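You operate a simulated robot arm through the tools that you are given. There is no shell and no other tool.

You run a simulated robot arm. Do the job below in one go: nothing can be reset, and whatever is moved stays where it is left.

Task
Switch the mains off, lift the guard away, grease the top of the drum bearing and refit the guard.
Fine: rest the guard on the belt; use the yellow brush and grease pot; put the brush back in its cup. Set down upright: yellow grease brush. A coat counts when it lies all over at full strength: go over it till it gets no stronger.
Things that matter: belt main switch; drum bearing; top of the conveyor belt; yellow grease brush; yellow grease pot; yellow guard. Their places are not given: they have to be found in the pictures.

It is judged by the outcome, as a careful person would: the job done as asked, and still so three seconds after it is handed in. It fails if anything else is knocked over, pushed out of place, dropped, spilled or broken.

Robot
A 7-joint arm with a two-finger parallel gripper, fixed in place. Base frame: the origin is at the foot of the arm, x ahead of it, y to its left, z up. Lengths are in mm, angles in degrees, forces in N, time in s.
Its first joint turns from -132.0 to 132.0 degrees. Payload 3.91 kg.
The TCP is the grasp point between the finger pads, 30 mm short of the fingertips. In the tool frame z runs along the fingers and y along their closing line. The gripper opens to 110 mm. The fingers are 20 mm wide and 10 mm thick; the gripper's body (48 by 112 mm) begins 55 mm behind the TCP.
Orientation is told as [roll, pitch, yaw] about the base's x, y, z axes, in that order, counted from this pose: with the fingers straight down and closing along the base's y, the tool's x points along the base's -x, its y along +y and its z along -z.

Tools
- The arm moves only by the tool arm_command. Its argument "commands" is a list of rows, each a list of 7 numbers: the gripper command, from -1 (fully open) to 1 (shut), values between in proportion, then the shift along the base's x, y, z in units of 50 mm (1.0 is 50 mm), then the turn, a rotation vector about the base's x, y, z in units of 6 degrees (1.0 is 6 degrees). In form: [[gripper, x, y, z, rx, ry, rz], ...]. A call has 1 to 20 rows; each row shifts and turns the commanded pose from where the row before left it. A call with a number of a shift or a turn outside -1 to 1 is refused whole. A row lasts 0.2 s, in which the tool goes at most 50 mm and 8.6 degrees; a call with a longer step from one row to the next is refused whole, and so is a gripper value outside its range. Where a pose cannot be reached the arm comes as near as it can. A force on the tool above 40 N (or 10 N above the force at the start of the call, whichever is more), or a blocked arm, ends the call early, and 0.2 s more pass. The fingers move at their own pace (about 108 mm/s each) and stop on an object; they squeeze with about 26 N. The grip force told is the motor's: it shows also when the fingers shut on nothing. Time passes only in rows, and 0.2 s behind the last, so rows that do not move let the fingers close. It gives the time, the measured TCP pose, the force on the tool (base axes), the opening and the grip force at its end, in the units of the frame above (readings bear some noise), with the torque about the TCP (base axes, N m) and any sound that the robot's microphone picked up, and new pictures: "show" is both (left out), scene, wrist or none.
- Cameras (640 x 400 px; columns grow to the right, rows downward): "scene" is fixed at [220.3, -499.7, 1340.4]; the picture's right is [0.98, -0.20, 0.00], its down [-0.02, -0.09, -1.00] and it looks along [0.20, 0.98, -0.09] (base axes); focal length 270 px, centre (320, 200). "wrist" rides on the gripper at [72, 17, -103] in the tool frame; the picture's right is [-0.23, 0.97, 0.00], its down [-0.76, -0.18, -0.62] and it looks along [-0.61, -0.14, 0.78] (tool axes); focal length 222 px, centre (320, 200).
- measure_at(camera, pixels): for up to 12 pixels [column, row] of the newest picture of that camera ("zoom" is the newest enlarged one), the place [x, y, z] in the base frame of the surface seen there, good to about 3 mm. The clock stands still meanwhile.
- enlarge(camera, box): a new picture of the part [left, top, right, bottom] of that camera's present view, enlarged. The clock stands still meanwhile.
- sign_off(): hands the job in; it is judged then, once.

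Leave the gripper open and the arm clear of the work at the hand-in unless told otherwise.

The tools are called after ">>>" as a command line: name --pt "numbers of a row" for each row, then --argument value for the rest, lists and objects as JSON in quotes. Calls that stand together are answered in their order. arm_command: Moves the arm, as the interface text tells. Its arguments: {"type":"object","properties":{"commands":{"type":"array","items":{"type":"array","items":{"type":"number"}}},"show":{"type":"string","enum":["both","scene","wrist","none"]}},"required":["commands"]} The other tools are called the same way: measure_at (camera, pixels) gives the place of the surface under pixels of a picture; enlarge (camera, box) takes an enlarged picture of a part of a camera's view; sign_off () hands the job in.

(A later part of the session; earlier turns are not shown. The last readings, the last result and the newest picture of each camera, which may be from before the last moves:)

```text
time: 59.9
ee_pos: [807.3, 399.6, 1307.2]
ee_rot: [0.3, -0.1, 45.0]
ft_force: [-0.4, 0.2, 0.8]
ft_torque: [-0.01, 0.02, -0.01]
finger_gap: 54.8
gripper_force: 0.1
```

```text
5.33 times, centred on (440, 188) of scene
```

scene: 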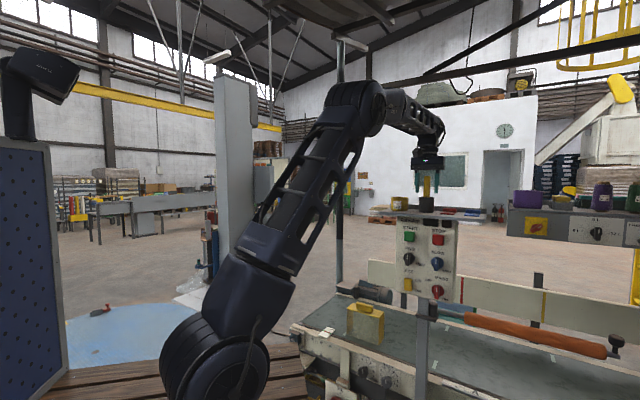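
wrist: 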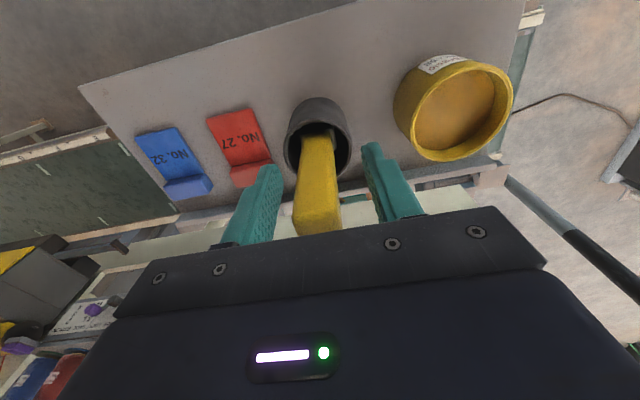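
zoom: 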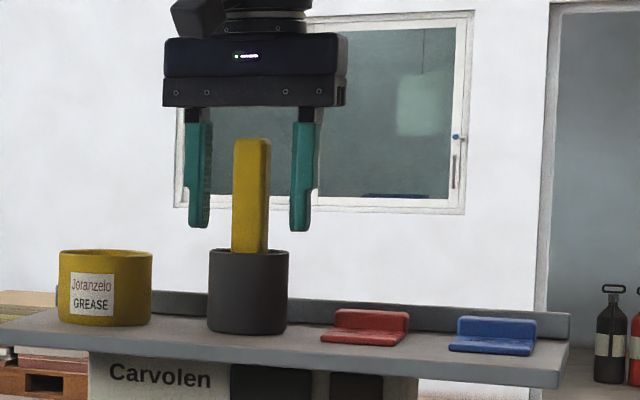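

The handle is centred between the fingers. Closing.

>>> arm_command --pt "0.5 0 0 0 0 0 0" --pt "1 0 0 0 0 0 0" --pt "1 0 0 0 0 0 0" --pt "1 0 0 0 0 0 0" --show "wrist"

```text
time: 60.9
ee_pos: [807.6, 400.0, 1307.6]
ee_rot: [0.2, -0.1, 45.1]
ft_force: [0.1, -0.7, -0.7]
ft_torque: [0.02, 0.02, -0.02]
finger_gap: 21.5
gripper_force: 26.4
```

wrist: 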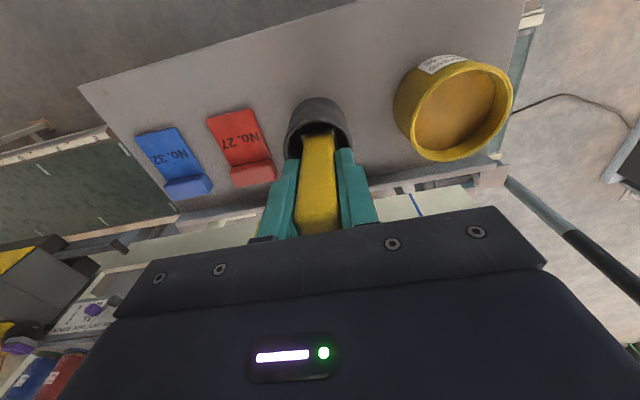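

Gripped at a gap of 21.5 mm. I'll lift the brush straight up, out of the cup.

>>> arm_command --pt "1 0 0 0.3 0 0 0" --pt "1 0 0 0.5 0 0 0" --pt "1 0 0 0.6 0 0 0" --pt "1 0 0 0.6 0 0 0" --pt "1 0 0 0.4 0 0 0" --pt "1 0 0 0 0 0 0"

>>> enlarge --camera "scene" --box '[380, 130, 500, 225]'

>>> enlarge --camera "wrist" --box '[240, 90, 400, 240]'

```text
time: 62.3
ee_pos: [806.9, 398.8, 1429.0]
ee_rot: [0.1, -0.1, 45.1]
ft_force: [-0.6, -0.3, -1.2]
ft_torque: [0.01, 0.01, 0.01]
finger_gap: 21.4
gripper_force: 26.0
```

scene: 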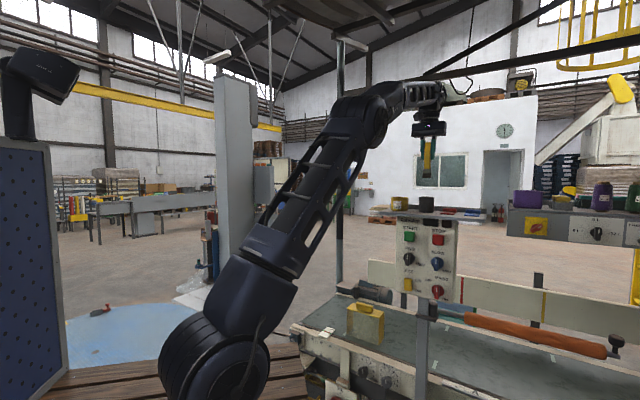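
wrist: 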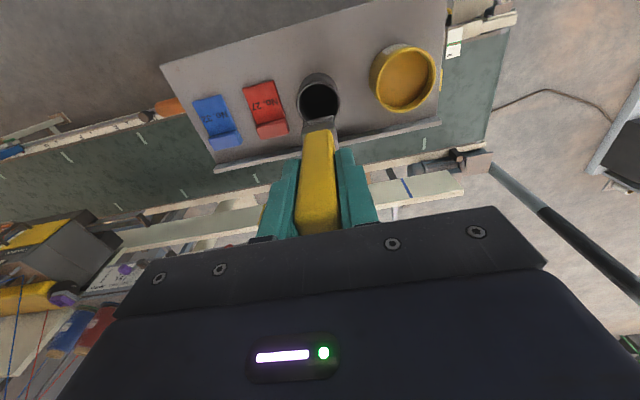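

```text
4.21 times, centred on (440, 178) of scene
```

zoom: 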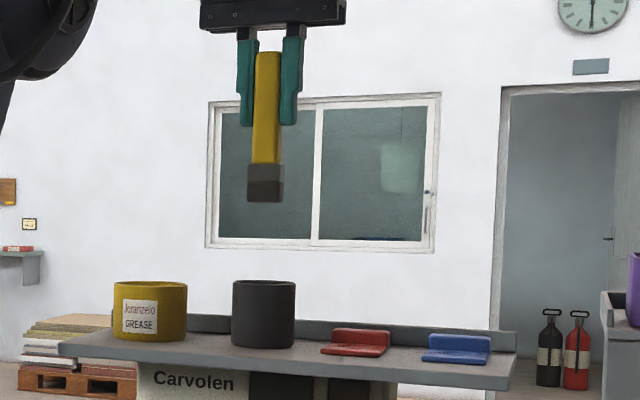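

```text
2.67 times, centred on (320, 165) of wrist
```

zoom: 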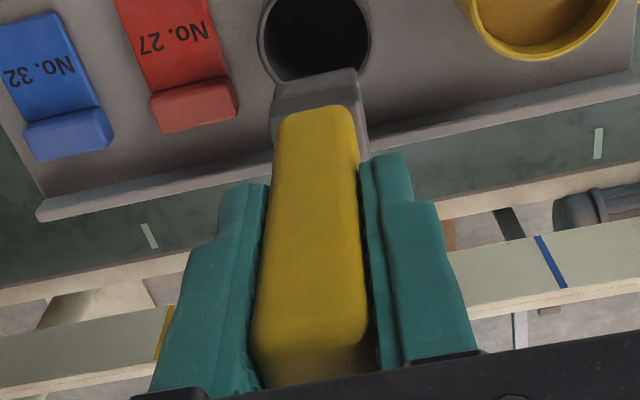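

The brush is out: yellow handle, grey ferrule, dark bristles. I'll measure the bristle end in the scene picture.

>>> enlarge --camera "scene" --box '[410, 145, 442, 185]'

>>> measure_at --camera "scene" --pixels '[[427, 176], [424, 176], [430, 176], [427, 177], [427, 170], [427, 160], [424, 173], [430, 173]]'

```text
10.00 times, centred on (426, 165) of scene
```

zoom: 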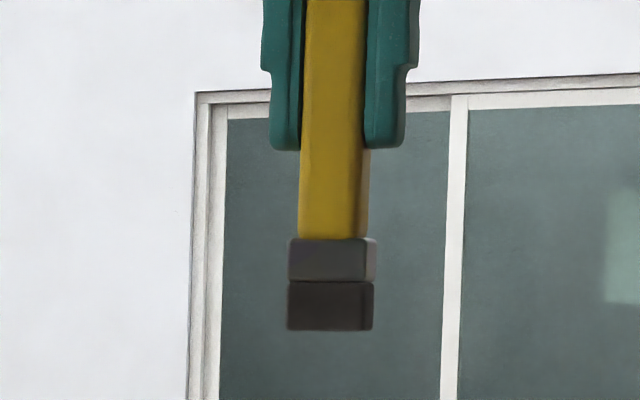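

```text
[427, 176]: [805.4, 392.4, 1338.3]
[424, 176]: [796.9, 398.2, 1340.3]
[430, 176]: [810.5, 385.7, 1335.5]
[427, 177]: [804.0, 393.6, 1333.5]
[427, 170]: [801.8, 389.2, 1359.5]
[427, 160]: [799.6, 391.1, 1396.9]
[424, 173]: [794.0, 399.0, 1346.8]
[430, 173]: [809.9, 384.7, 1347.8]
```

The bristle block is about 24 mm wide and 18 mm long, with its end 99 mm below the TCP. I'll move over the pot centre, dip about 10 mm into the grease (TCP z≈1331), swirl a little, and lift out.

>>> arm_command --pt "1 -0.35 0.34 0 0 0 0" --pt "1 -0.35 0.34 0 0 0 0" --pt "1 -0.35 0.34 0 0 0 0" --pt "1 -0.35 0.34 0 0 0 0" --pt "1 0 0 0 0 0 0" --pt "1 0 0 -0.6 0 0 0" --pt "1 0 0 -0.6 0 0 0" --pt "1 0 0 0 0 0 0"

>>> enlarge --camera "scene" --box '[370, 160, 450, 220]'

```text
time: 64.1
ee_pos: [738.9, 468.4, 1369.0]
ee_rot: [0.2, -0.2, 45.2]
ft_force: [-0.1, 0.1, -1.3]
ft_torque: [0.0, -0.02, -0.02]
finger_gap: 21.5
gripper_force: 26.1
```

scene: 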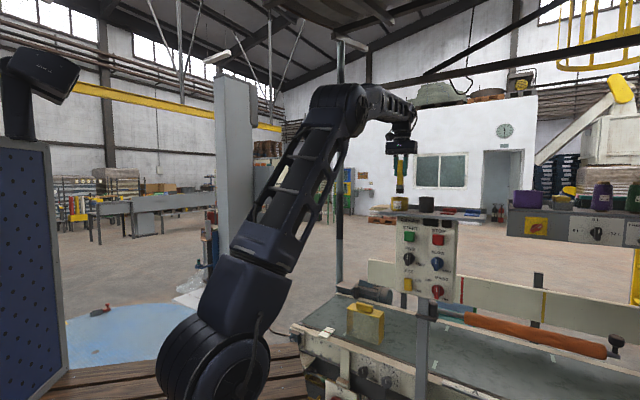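
wrist: 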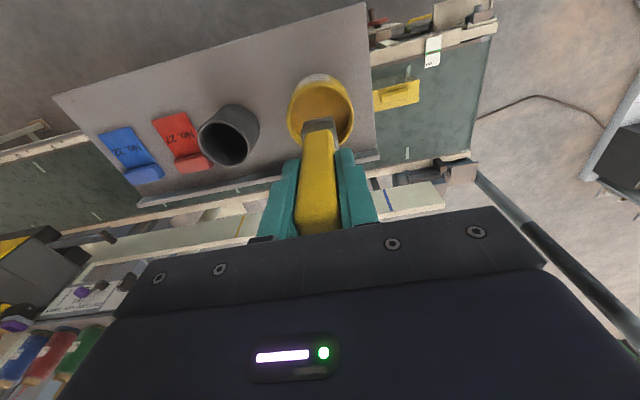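

```text
6.67 times, centred on (410, 190) of scene
```

zoom: 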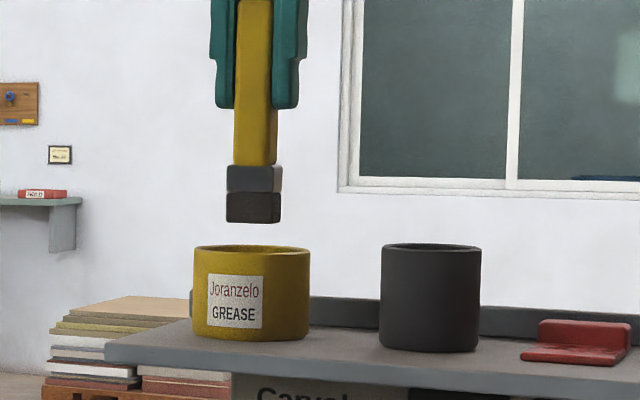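

The brush is centred over the pot. Dipping now.

>>> arm_command --pt "1 -0.02 -0.02 -0.4 0 0 0" --pt "1 0 0 -0.24 0 0 0" --pt "1 0 0 -0.12 0 0 0" --pt "1 0.08 0 0 0 0 0" --pt "1 -0.08 0.08 0 0 0 0" --pt "1 -0.08 -0.08 0 0 0 0" --pt "1 0.08 0 0 0 0 0" --pt "1 0 0 0 0 0 0"

>>> enlarge --camera "wrist" --box '[240, 60, 400, 180]'

```text
time: 65.9
ee_pos: [735.1, 467.1, 1330.5]
ee_rot: [0.3, -0.2, 45.1]
ft_force: [-3.1, 0.7, 8.9]
ft_torque: [-0.01, 0.2, -0.02]
finger_gap: 21.3
gripper_force: 25.7
```

scene: 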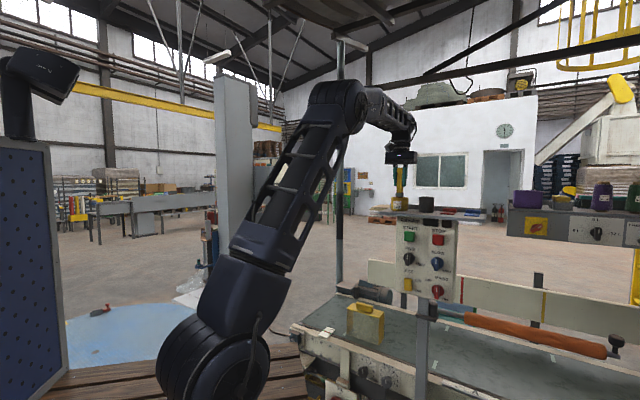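
wrist: 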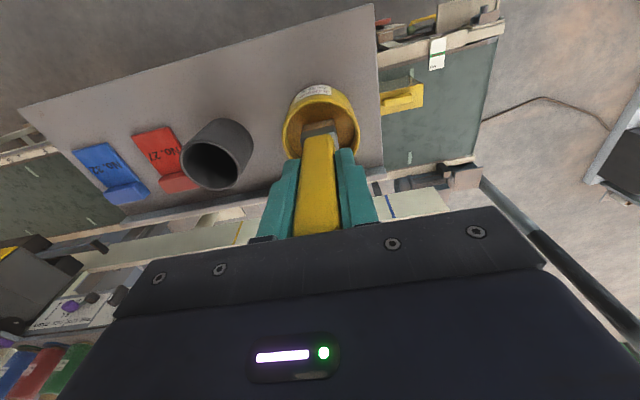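

```text
3.33 times, centred on (320, 120) of wrist
```

zoom: 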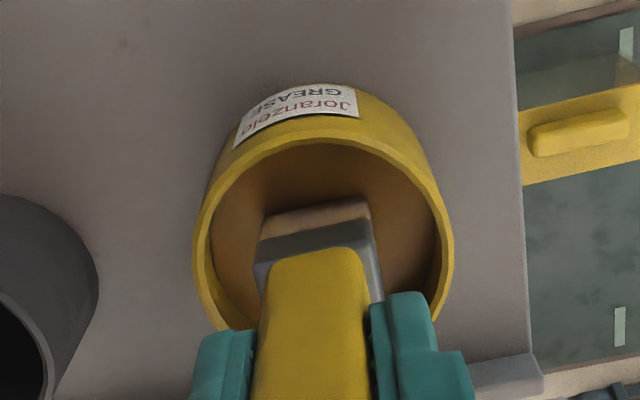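

The bristles are pressed about 10 N into the grease. I'll lift out vertically and look at the bristles.

>>> arm_command --pt "1 0 0 0.3 0 0 0" --pt "1 0 0 0.6 0 0 0" --pt "1 0 0 0.7 0 0 0" --pt "1 0 0 0.4 0 0 0" --pt "1 0 0 0 0 0 0"

>>> enlarge --camera "scene" --box '[370, 140, 450, 215]'

```text
time: 67.1
ee_pos: [736.7, 465.8, 1432.1]
ee_rot: [0.3, -0.1, 45.1]
ft_force: [-0.2, -0.1, -0.2]
ft_torque: [-0.01, -0.01, -0.01]
finger_gap: 21.8
gripper_force: 26.2
```

scene: 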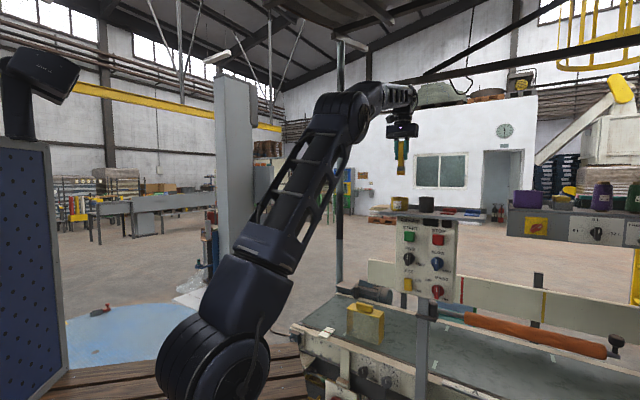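
wrist: 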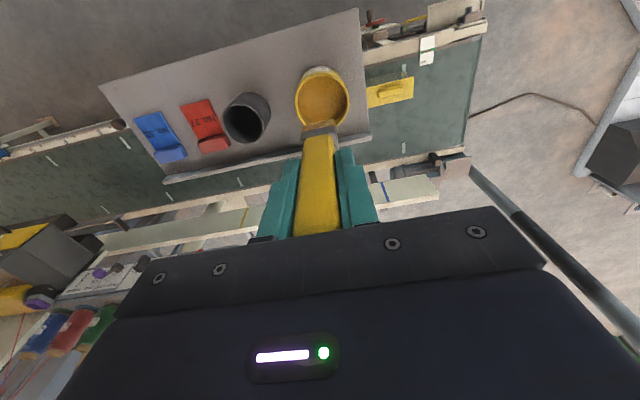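

```text
5.33 times, centred on (410, 178) of scene
```

zoom: 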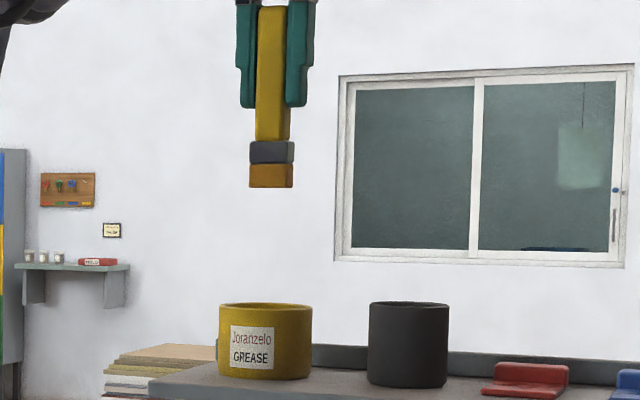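

The bristles are loaded with brown-orange grease. I'll carry the brush high and to the left, over to above the bearing.

>>> arm_command --pt "1 -0.57 0.652 0 0 0 0" --pt "1 -0.57 0.652 0 0 0 0" --pt "1 -0.57 0.652 0 0 0 0" --pt "1 -0.57 0.652 0 0 0 0" --pt "1 -0.57 0.652 -0.46 0 0 0" --pt "1 -0.57 0.652 -0.46 0 0 0" --pt "1 -0.57 0.652 -0.46 0 0 0" --pt "1 -0.57 0.652 -0.46 0 0 0" --pt "1 -0.57 0.652 -0.46 0 0 0" --pt "1 -0.57 0.652 -0.46 0 0 0" --pt "1 -0.57 0.652 -0.46 0 0 0" --pt "1 -0.57 0.652 -0.46 0 0 0" --pt "1 -0.57 0.652 -0.46 0 0 0" --pt "1 0 0 -0.8 0 0 0" --pt "1 0 0 -0.8 0 0 0" --pt "1 0 0 -0.8 0 0 0" --pt "1 0 0 0 0 0 0"

```text
time: 70.7
ee_pos: [361.4, 870.9, 1096.2]
ee_rot: [0.3, -0.1, 44.9]
ft_force: [0.0, 0.5, -0.1]
ft_torque: [-0.01, 0.02, 0.01]
finger_gap: 21.4
gripper_force: 26.0
out of reach, approached as far as the arm can: row 12, 13
```

scene: 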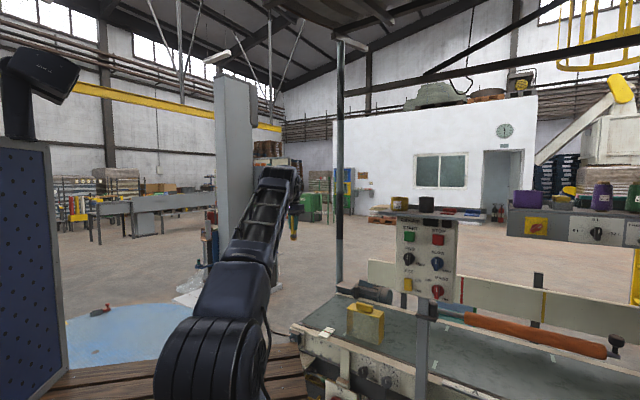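
wrist: 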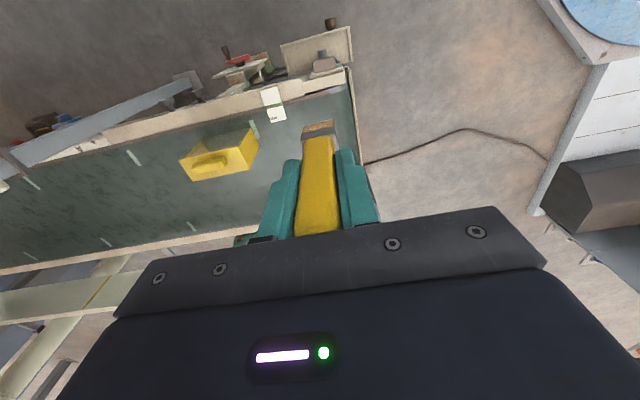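

At that height the reach was limited near the end. I'll descend to z≈680, where the reach is larger, and then align over the pad.

>>> arm_command --pt "1 0 0 -0.8 0 0 0" --pt "1 0 0 -0.8 0 0 0" --pt "1 0 0 -0.8 0 0 0" --pt "1 0 0 -0.8 0 0 0" --pt "1 0 0 -0.8 0 0 0" --pt "1 0 0 -0.8 0 0 0" --pt "1 0 0 -0.8 0 0 0" --pt "1 0 0 -0.8 0 0 0" --pt "1 0 0 -0.8 0 0 0" --pt "1 0.05 0.2 -0.8 0 0 0" --pt "1 0.07 0.18 -0.3 0 0 0" --pt "1 0 0 0 0 0 0"

>>> enlarge --camera "scene" --box '[260, 270, 356, 350]'

>>> enlarge --camera "wrist" --box '[240, 20, 400, 140]'

```text
time: 73.3
ee_pos: [368.5, 890.3, 682.3]
ee_rot: [0.2, -0.2, 45.1]
ft_force: [-0.6, 0.0, -0.4]
ft_torque: [0.04, 0.01, 0.02]
finger_gap: 21.7
gripper_force: 26.7
```

scene: 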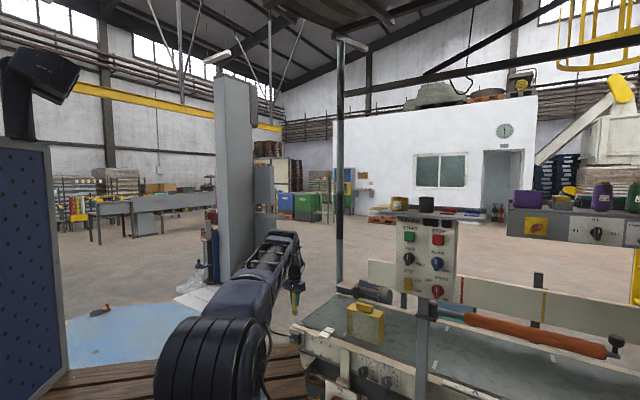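
wrist: 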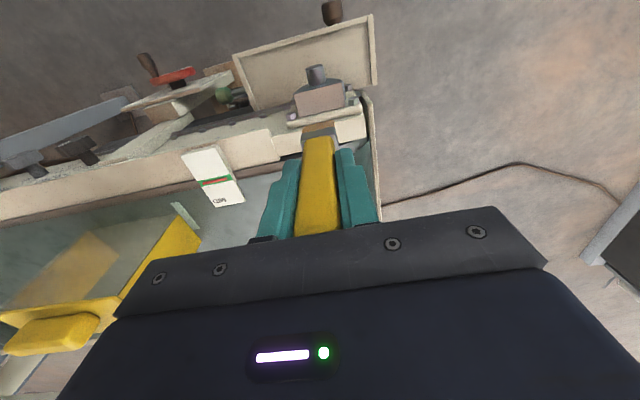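

```text
5.00 times, centred on (308, 310) of scene
```

zoom: 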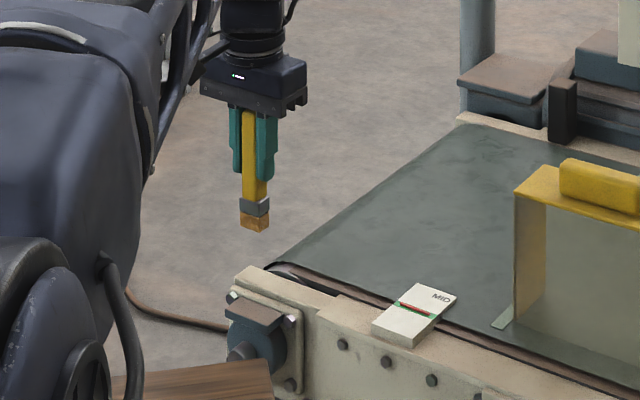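

```text
3.33 times, centred on (320, 80) of wrist
```

zoom: 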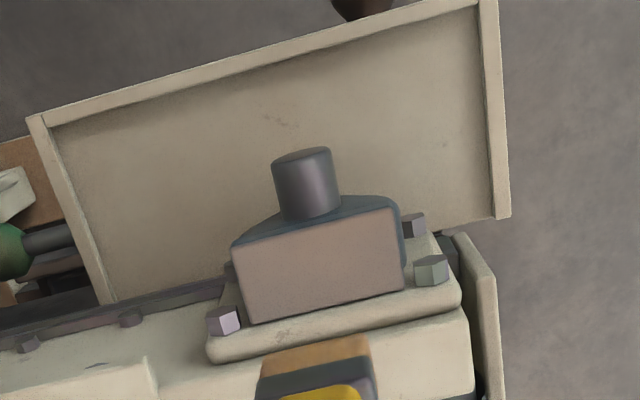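

The pad is clearly visible, so I'll measure its corners again and the heights of the flange and frame next to it.

>>> measure_at --camera "zoom" --pixels '[[238, 252], [388, 212], [250, 320], [402, 283], [318, 265], [318, 305], [316, 232], [340, 330], [300, 345], [420, 350], [225, 320], [432, 268]]'

```text
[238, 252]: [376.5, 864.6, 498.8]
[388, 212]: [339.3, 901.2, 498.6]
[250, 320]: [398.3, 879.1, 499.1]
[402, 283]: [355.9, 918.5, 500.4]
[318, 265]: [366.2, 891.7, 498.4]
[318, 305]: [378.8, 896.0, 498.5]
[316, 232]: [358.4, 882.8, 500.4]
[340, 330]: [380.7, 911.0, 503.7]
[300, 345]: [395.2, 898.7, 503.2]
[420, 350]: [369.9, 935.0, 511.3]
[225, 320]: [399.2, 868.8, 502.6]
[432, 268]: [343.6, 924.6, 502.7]
```

The pad spans x+y 1239–1278 and x−y −565 to −481 at z≈499.5. Bolts stand at each end and the flange, about 4 mm higher, is behind, so the sweep must stay tight. The brush is centred. I'll lower it to light contact.

>>> arm_command --pt "1 0 0 -0.6 0 0 0" --pt "1 0 0 -0.6 0 0 0" --pt "1 0 0 -0.3 0 0 0" --pt "1 0 0 -0.1 0 0 0" --pt "1 0 0 -0.06 0 0 0" --pt "1 0 0 0 0 0 0"

>>> enlarge --camera "scene" --box '[270, 290, 340, 345]'

>>> enlarge --camera "wrist" --box '[260, 60, 388, 156]'

```text
time: 74.7
ee_pos: [368.4, 890.2, 598.5]
ee_rot: [0.2, -0.2, 45.1]
ft_force: [0.7, -0.4, -0.6]
ft_torque: [0.0, 0.01, -0.02]
finger_gap: 21.4
gripper_force: 26.6
```

scene: 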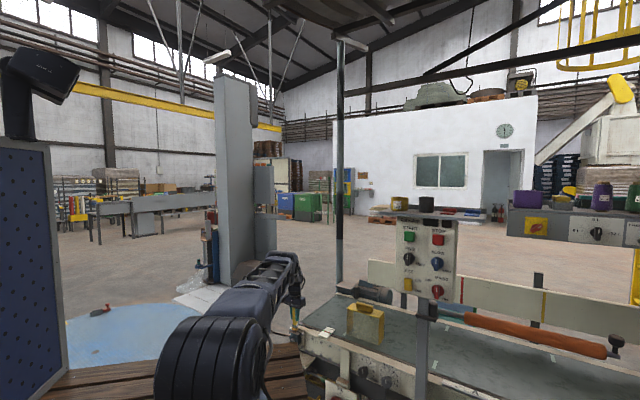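
wrist: 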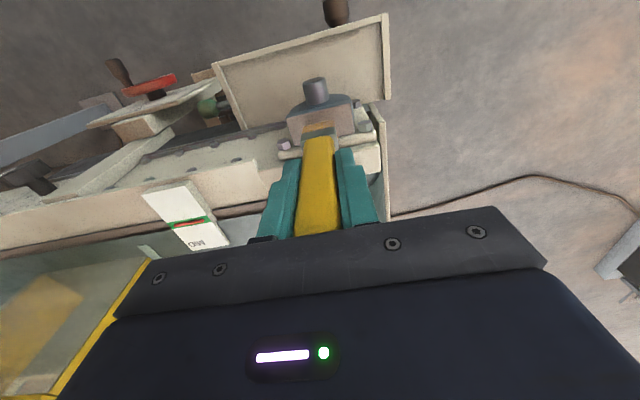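

```text
7.27 times, centred on (305, 318) of scene
```

zoom: 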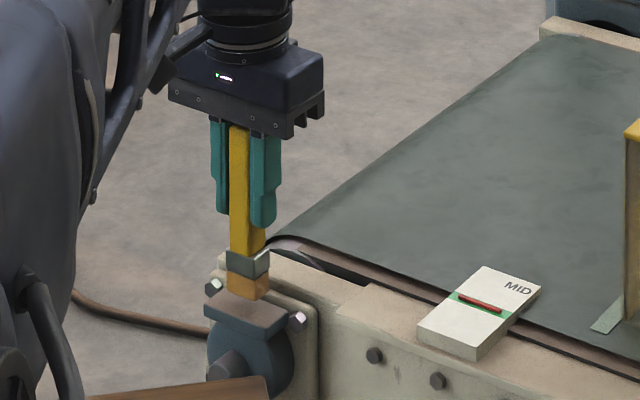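

```text
4.17 times, centred on (324, 108) of wrist
```

zoom: 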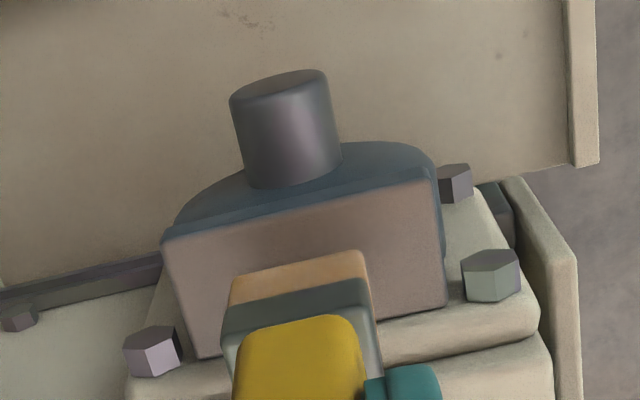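

It's nearly touching. I'll lower further in 1.5 mm steps.

>>> arm_command --pt "1 0 0 -0.03 0 0 0" --pt "1 0 0 -0.03 0 0 0" --pt "1 0 0 0 0 0 0" --show "none"

>>> enlarge --camera "wrist" --box '[260, 60, 388, 156]'

```text
time: 75.5
ee_pos: [367.5, 889.4, 595.1]
ee_rot: [0.2, -0.1, 45.1]
ft_force: [-0.5, 0.1, -1.1]
ft_torque: [0.03, 0.02, 0.02]
finger_gap: 21.6
gripper_force: 26.1
```

```text
4.17 times, centred on (324, 108) of wrist
```

zoom: 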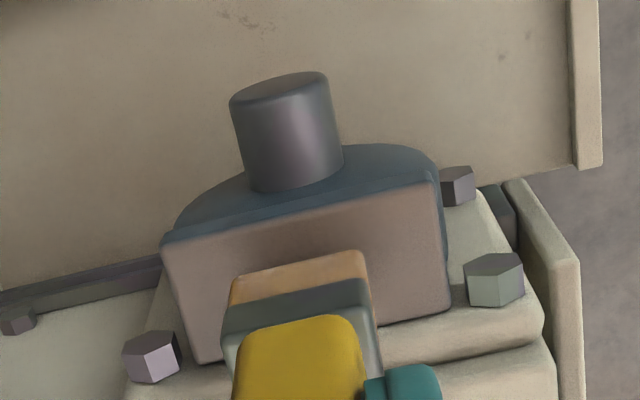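

Still no contact. A little lower.

>>> arm_command --pt "1 0 0 -0.03 0 0 0" --pt "1 0 0 -0.03 0 0 0" --pt "1 0 0 0 0 0 0" --show "none"

>>> enlarge --camera "wrist" --box '[260, 60, 388, 156]'

```text
time: 76.3
ee_pos: [369.3, 889.7, 593.3]
ee_rot: [0.1, -0.1, 45.2]
ft_force: [-0.6, -0.5, -0.1]
ft_torque: [0.01, -0.02, -0.01]
finger_gap: 21.5
gripper_force: 26.4
```

```text
4.17 times, centred on (324, 108) of wrist
```

zoom: 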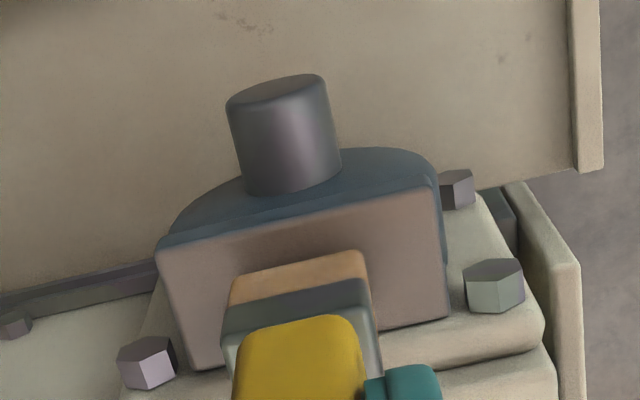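

>>> arm_command --pt "1 0 0 -0.04 0 0 0" --pt "1 0 0 0 0 0 0" --show "none"

>>> enlarge --camera "scene" --box '[280, 310, 320, 345]'

```text
time: 76.9
ee_pos: [368.7, 891.5, 590.9]
ee_rot: [0.2, -0.1, 45.2]
ft_force: [-0.1, -0.4, 0.7]
ft_torque: [0.01, 0.01, 0.01]
finger_gap: 21.7
gripper_force: 25.9
```

```text
11.43 times, centred on (300, 328) of scene
```

zoom: 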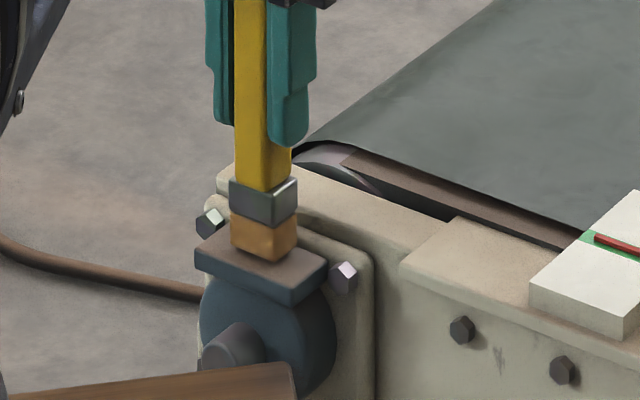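

First light contact comes at TCP z≈591. I'll press about 2 mm more and read the force.

>>> arm_command --pt "1 0 0 -0.04 0 0 0" --pt "1 0 0 0 0 0 0" --pt "1 0 0 0 0 0 0" --show "none"

```text
time: 77.7
ee_pos: [368.5, 891.2, 590.6]
ee_rot: [0.1, -0.1, 45.1]
ft_force: [0.7, -0.8, -0.5]
ft_torque: [0.03, -0.01, -0.01]
finger_gap: 21.4
gripper_force: 26.3
```

>>> arm_command --pt "1 0 0 -0.04 0 0 0" --pt "1 0 0 0 0 0 0" --pt "1 0 0 0 0 0 0" --show "none"

>>> enlarge --camera "scene" --box '[280, 310, 320, 345]'

>>> enlarge --camera "wrist" --box '[260, 60, 388, 156]'

```text
time: 78.5
ee_pos: [368.0, 891.1, 588.3]
ee_rot: [0.3, -0.2, 45.1]
ft_force: [-0.5, 0.9, 9.2]
ft_torque: [-0.02, -0.1, -0.03]
finger_gap: 21.5
gripper_force: 26.0
```

```text
11.43 times, centred on (300, 328) of scene
```

zoom: 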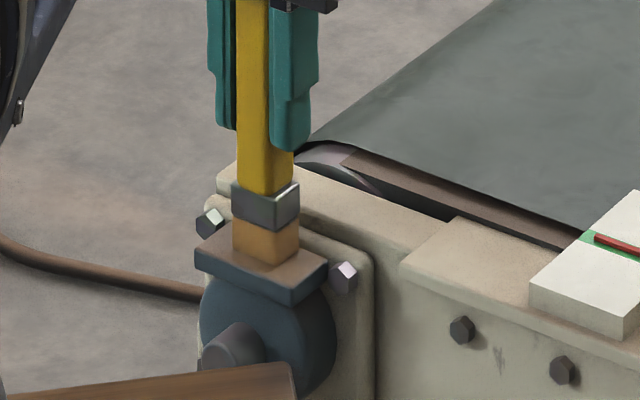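

```text
4.17 times, centred on (324, 108) of wrist
```

zoom: 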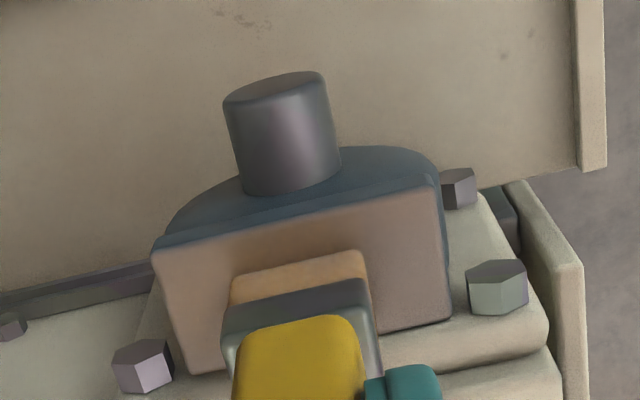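

About 9 N of contact now, and the bristles press flat on the pad. I'll make a first pass along the pad and look at the coat.

>>> arm_command --pt "1 0.083 -0.083 0 0 0 0" --pt "1 0.083 -0.083 0 0 0 0" --pt "1 0.083 -0.083 0 0 0 0" --pt "1 -0.087 0.087 0 0 0 0" --pt "1 -0.087 0.087 0 0 0 0" --pt "1 -0.087 0.087 0 0 0 0" --pt "1 -0.087 0.087 0 0 0 0" --pt "1 -0.087 0.087 0 0 0 0" --pt "1 -0.087 0.087 0 0 0 0" --pt "1 0 0 0 0 0 0"

>>> enlarge --camera "scene" --box '[280, 310, 320, 345]'

>>> enlarge --camera "wrist" --box '[260, 60, 388, 156]'

```text
time: 80.7
ee_pos: [355.1, 903.0, 587.2]
ee_rot: [0.2, -0.1, 45.1]
ft_force: [3.1, -2.4, 11.8]
ft_torque: [-0.17, -0.32, -0.02]
finger_gap: 21.3
gripper_force: 26.2
```

scene: 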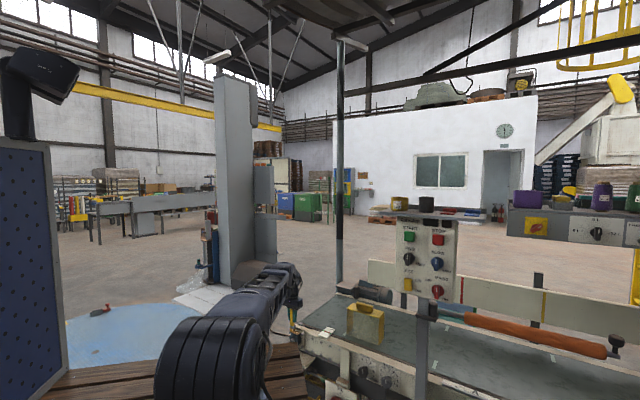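
wrist: 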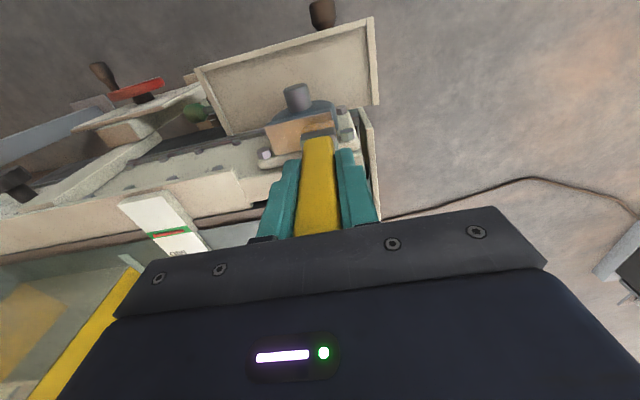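

```text
11.43 times, centred on (300, 328) of scene
```

zoom: 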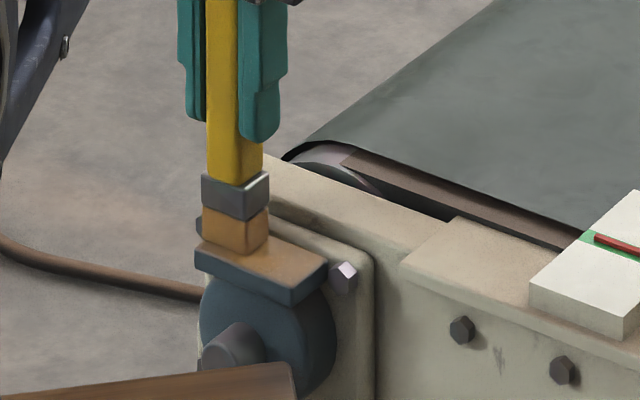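

```text
4.17 times, centred on (324, 108) of wrist
```

zoom: 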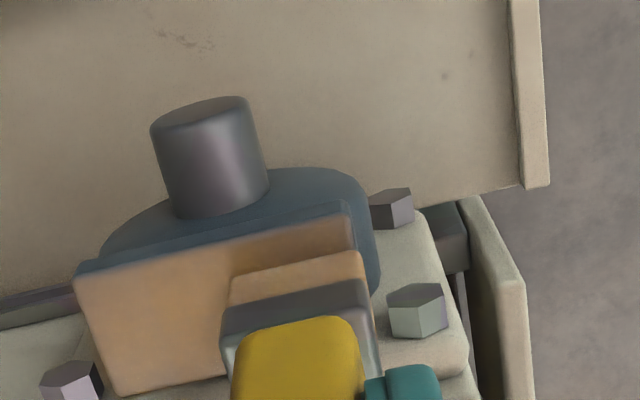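

The grease is going on. I'll make further passes shifted to the near side and to the far side, for full cover.

>>> arm_command --pt "1 -0.065 -0.065 0 0 0 0" --pt "1 0.087 -0.087 0 0 0 0" --pt "1 0.087 -0.087 0 0 0 0" --pt "1 0.087 -0.087 0 0 0 0" --pt "1 0.087 -0.087 0 0 0 0" --pt "1 0.087 -0.087 0 0 0 0" --pt "1 0.087 -0.087 0 0 0 0" --pt "1 0.065 0.065 0 0 0 0" --pt "1 0.065 0.065 0 0 0 0" --pt "1 -0.087 0.087 0 0 0 0" --pt "1 -0.087 0.087 0 0 0 0" --pt "1 -0.087 0.087 0 0 0 0" --pt "1 -0.087 0.087 0 0 0 0" --pt "1 -0.087 0.087 0 0 0 0" --pt "1 -0.087 0.087 0 0 0 0" --pt "1 0 0 0 0 0 0"

>>> enlarge --camera "wrist" --box '[240, 60, 368, 156]'

>>> enlarge --camera "scene" --box '[280, 310, 320, 345]'

```text
time: 84.1
ee_pos: [359.0, 905.9, 587.3]
ee_rot: [0.2, -0.1, 45.1]
ft_force: [1.4, -0.4, 5.8]
ft_torque: [-0.03, -0.2, -0.03]
finger_gap: 21.4
gripper_force: 26.0
```

scene: 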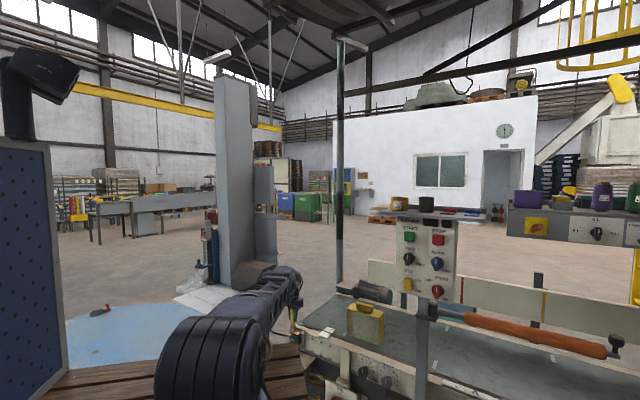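
wrist: 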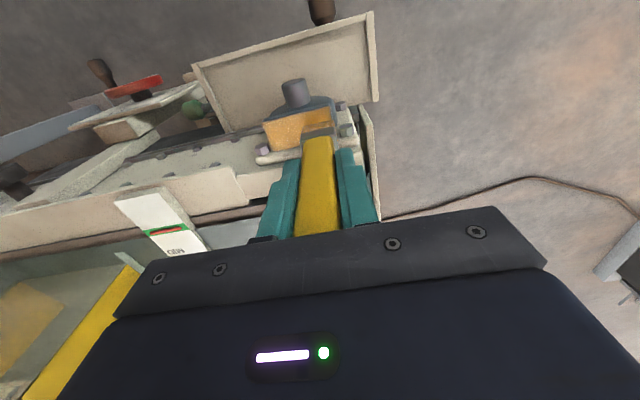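

```text
4.17 times, centred on (304, 108) of wrist
```

zoom: 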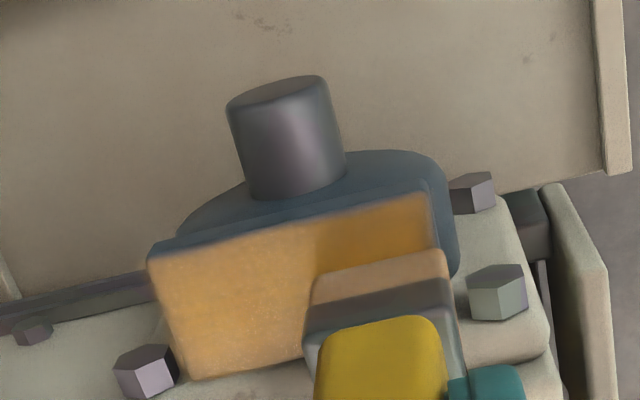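

```text
11.43 times, centred on (300, 328) of scene
```

zoom: 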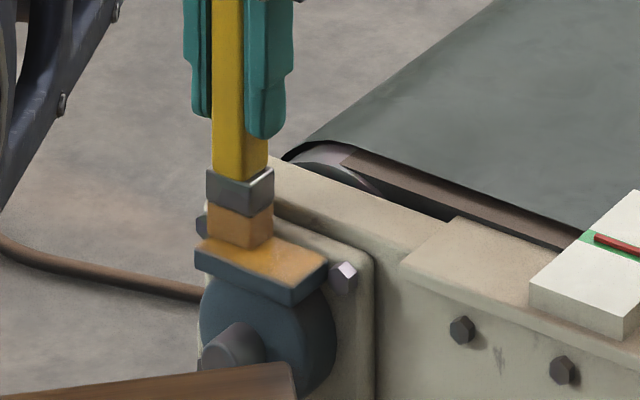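

The coat gets stronger with passes, so I'll keep going over the whole pad.

>>> arm_command --pt "1 0.105 -0.105 0 0 0 0" --pt "1 0.105 -0.105 0 0 0 0" --pt "1 0.105 -0.105 0 0 0 0" --pt "1 0.105 -0.105 0 0 0 0" --pt "1 0.105 -0.105 0 0 0 0" --pt "1 -0.065 -0.065 0 0 0 0" --pt "1 -0.105 0.105 0 0 0 0" --pt "1 -0.105 0.105 0 0 0 0" --pt "1 -0.105 0.105 0 0 0 0" --pt "1 -0.105 0.105 0 0 0 0" --pt "1 -0.105 0.105 0 0 0 0" --pt "1 -0.065 -0.065 0 0 0 0" --pt "1 0.105 -0.105 0 0 0 0" --pt "1 0.105 -0.105 0 0 0 0" --pt "1 0.105 -0.105 0 0 0 0" --pt "1 0.105 -0.105 0 0 0 0" --pt "1 0.105 -0.105 0 0 0 0" --pt "1 0 0 0 0 0 0"

>>> enlarge --camera "wrist" --box '[270, 60, 398, 156]'

>>> enlarge --camera "scene" --box '[280, 310, 320, 345]'

```text
time: 87.9
ee_pos: [378.2, 874.1, 585.6]
ee_rot: [0.2, -0.2, 45.1]
ft_force: [-1.4, 1.3, 11.5]
ft_torque: [0.03, 0.08, -0.03]
finger_gap: 21.5
gripper_force: 26.4
```

scene: 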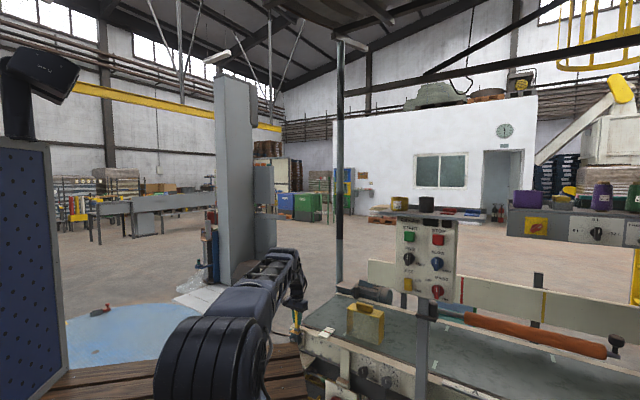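
wrist: 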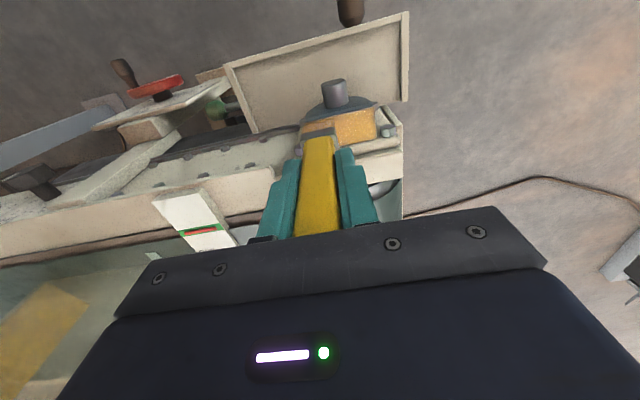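

```text
4.17 times, centred on (334, 108) of wrist
```

zoom: 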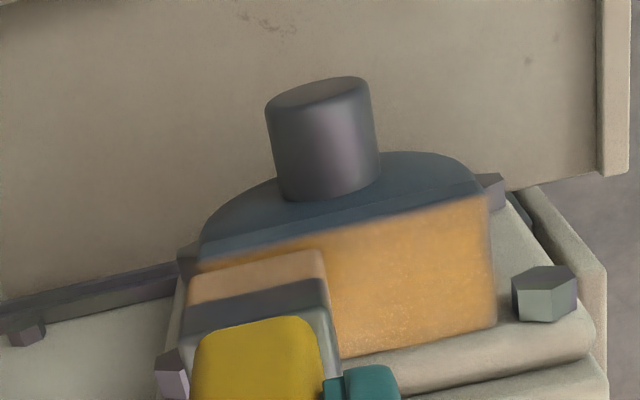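

```text
11.43 times, centred on (300, 328) of scene
```

zoom: 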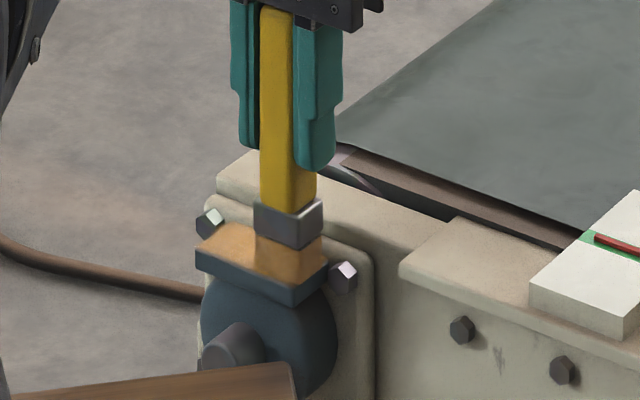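

I'll lift the brush a little and inspect the whole pad.

>>> arm_command --pt "1 0 0 0.4 0 0 0" --pt "1 0 0 0.8 0 0 0" --pt "1 0 0 0.8 0 0 0" --pt "1 0 0 0 0 0 0"

>>> enlarge --camera "wrist" --box '[280, 30, 376, 102]'

>>> enlarge --camera "scene" --box '[280, 290, 330, 345]'

```text
time: 88.9
ee_pos: [378.7, 874.4, 686.3]
ee_rot: [0.3, -0.1, 45.0]
ft_force: [0.6, 0.5, 0.0]
ft_torque: [0.0, 0.01, -0.03]
finger_gap: 21.7
gripper_force: 26.0
```

scene: 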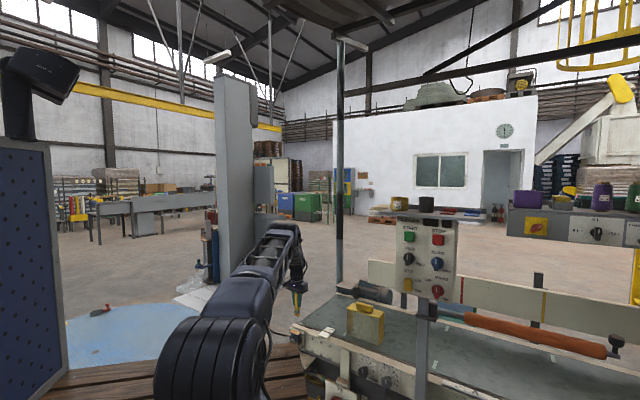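
wrist: 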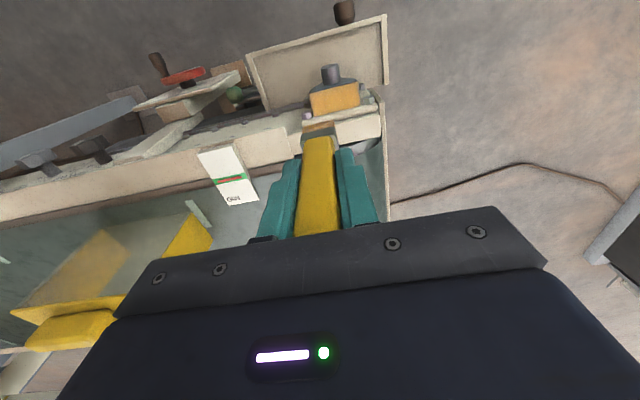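

```text
5.56 times, centred on (328, 66) of wrist
```

zoom: 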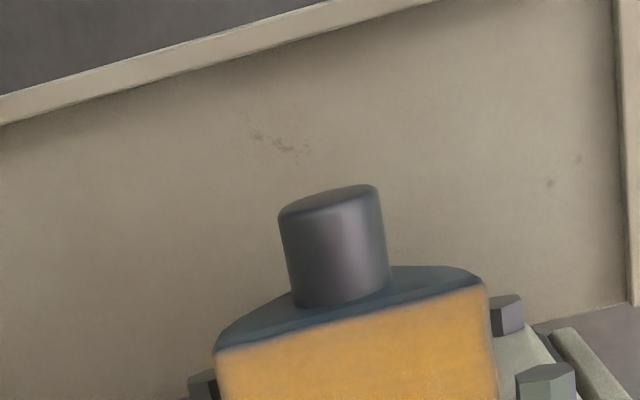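

```text
7.27 times, centred on (305, 318) of scene
```

zoom: 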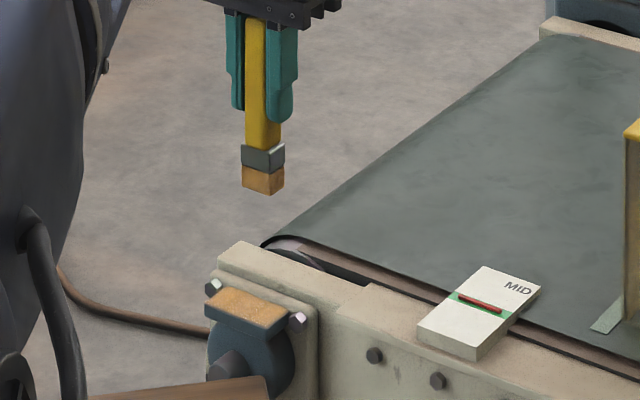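

>>> enlarge --camera "wrist" --box '[296, 70, 376, 130]'

>>> enlarge --camera "scene" --box '[284, 325, 316, 345]'

```text
6.67 times, centred on (336, 100) of wrist
```

zoom: 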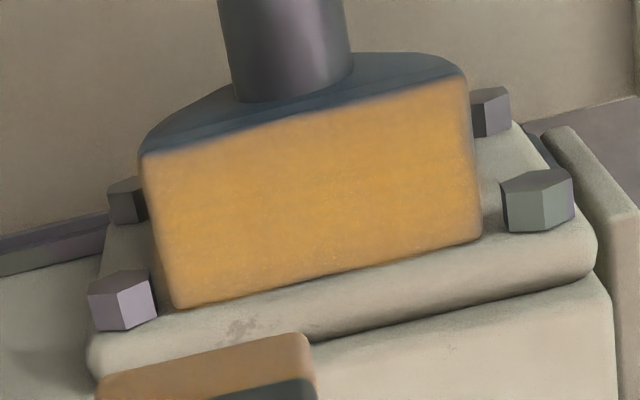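

```text
16.00 times, centred on (300, 335) of scene
```

zoom: 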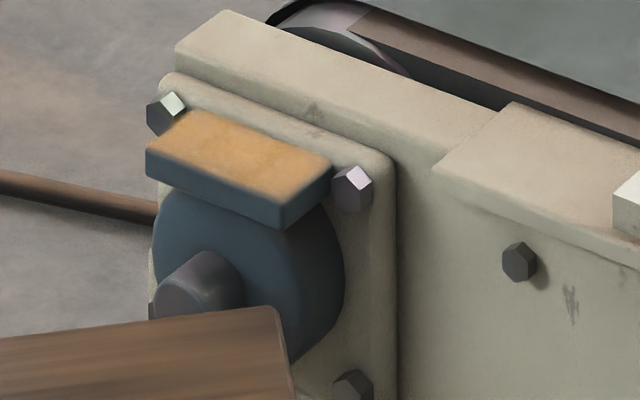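

The pad is covered fairly evenly. To be sure of full strength I'll go over it again and compare the colour. Lowering back to contact.

>>> arm_command --pt "1 0 0 -0.8 0 0 0" --pt "1 0 0 -0.8 0 0 0" --pt "1 0 0 -0.3 0 0 0" --pt "1 0 0 -0.08 0 0 0" --pt "1 0 0 -0.04 0 0 0" --pt "1 0 0 0 0 0 0" --show "none"

```text
time: 90.3
ee_pos: [378.9, 876.2, 587.8]
ee_rot: [0.2, 0.0, 45.1]
ft_force: [1.0, 0.7, 5.9]
ft_torque: [-0.02, -0.13, -0.02]
finger_gap: 21.1
gripper_force: 26.3
```

Contact at about 6 N. Another full set of passes over the near, middle and far lines.

>>> arm_command --pt "1 -0.03 -0.03 0 0 0 0" --pt "1 -0.106 0.106 0 0 0 0" --pt "1 -0.106 0.106 0 0 0 0" --pt "1 -0.106 0.106 0 0 0 0" --pt "1 -0.106 0.106 0 0 0 0" --pt "1 -0.106 0.106 0 0 0 0" --pt "1 0.07 0.07 0 0 0 0" --pt "1 0.106 -0.106 0 0 0 0" --pt "1 0.106 -0.106 0 0 0 0" --pt "1 0.106 -0.106 0 0 0 0" --pt "1 0.106 -0.106 0 0 0 0" --pt "1 0.106 -0.106 0 0 0 0" --pt "1 0.07 0.07 0 0 0 0" --pt "1 -0.106 0.106 0 0 0 0" --pt "1 -0.106 0.106 0 0 0 0" --pt "1 -0.106 0.106 0 0 0 0" --pt "1 -0.106 0.106 0 0 0 0" --pt "1 -0.106 0.106 0 0 0 0" --pt "1 0 0 0 0 0 0" --show "none"

```text
time: 94.3
ee_pos: [358.3, 905.7, 586.2]
ee_rot: [0.2, -0.1, 45.1]
ft_force: [0.2, 0.4, 1.9]
ft_torque: [0.0, -0.11, 0.0]
finger_gap: 21.3
gripper_force: 25.8
```

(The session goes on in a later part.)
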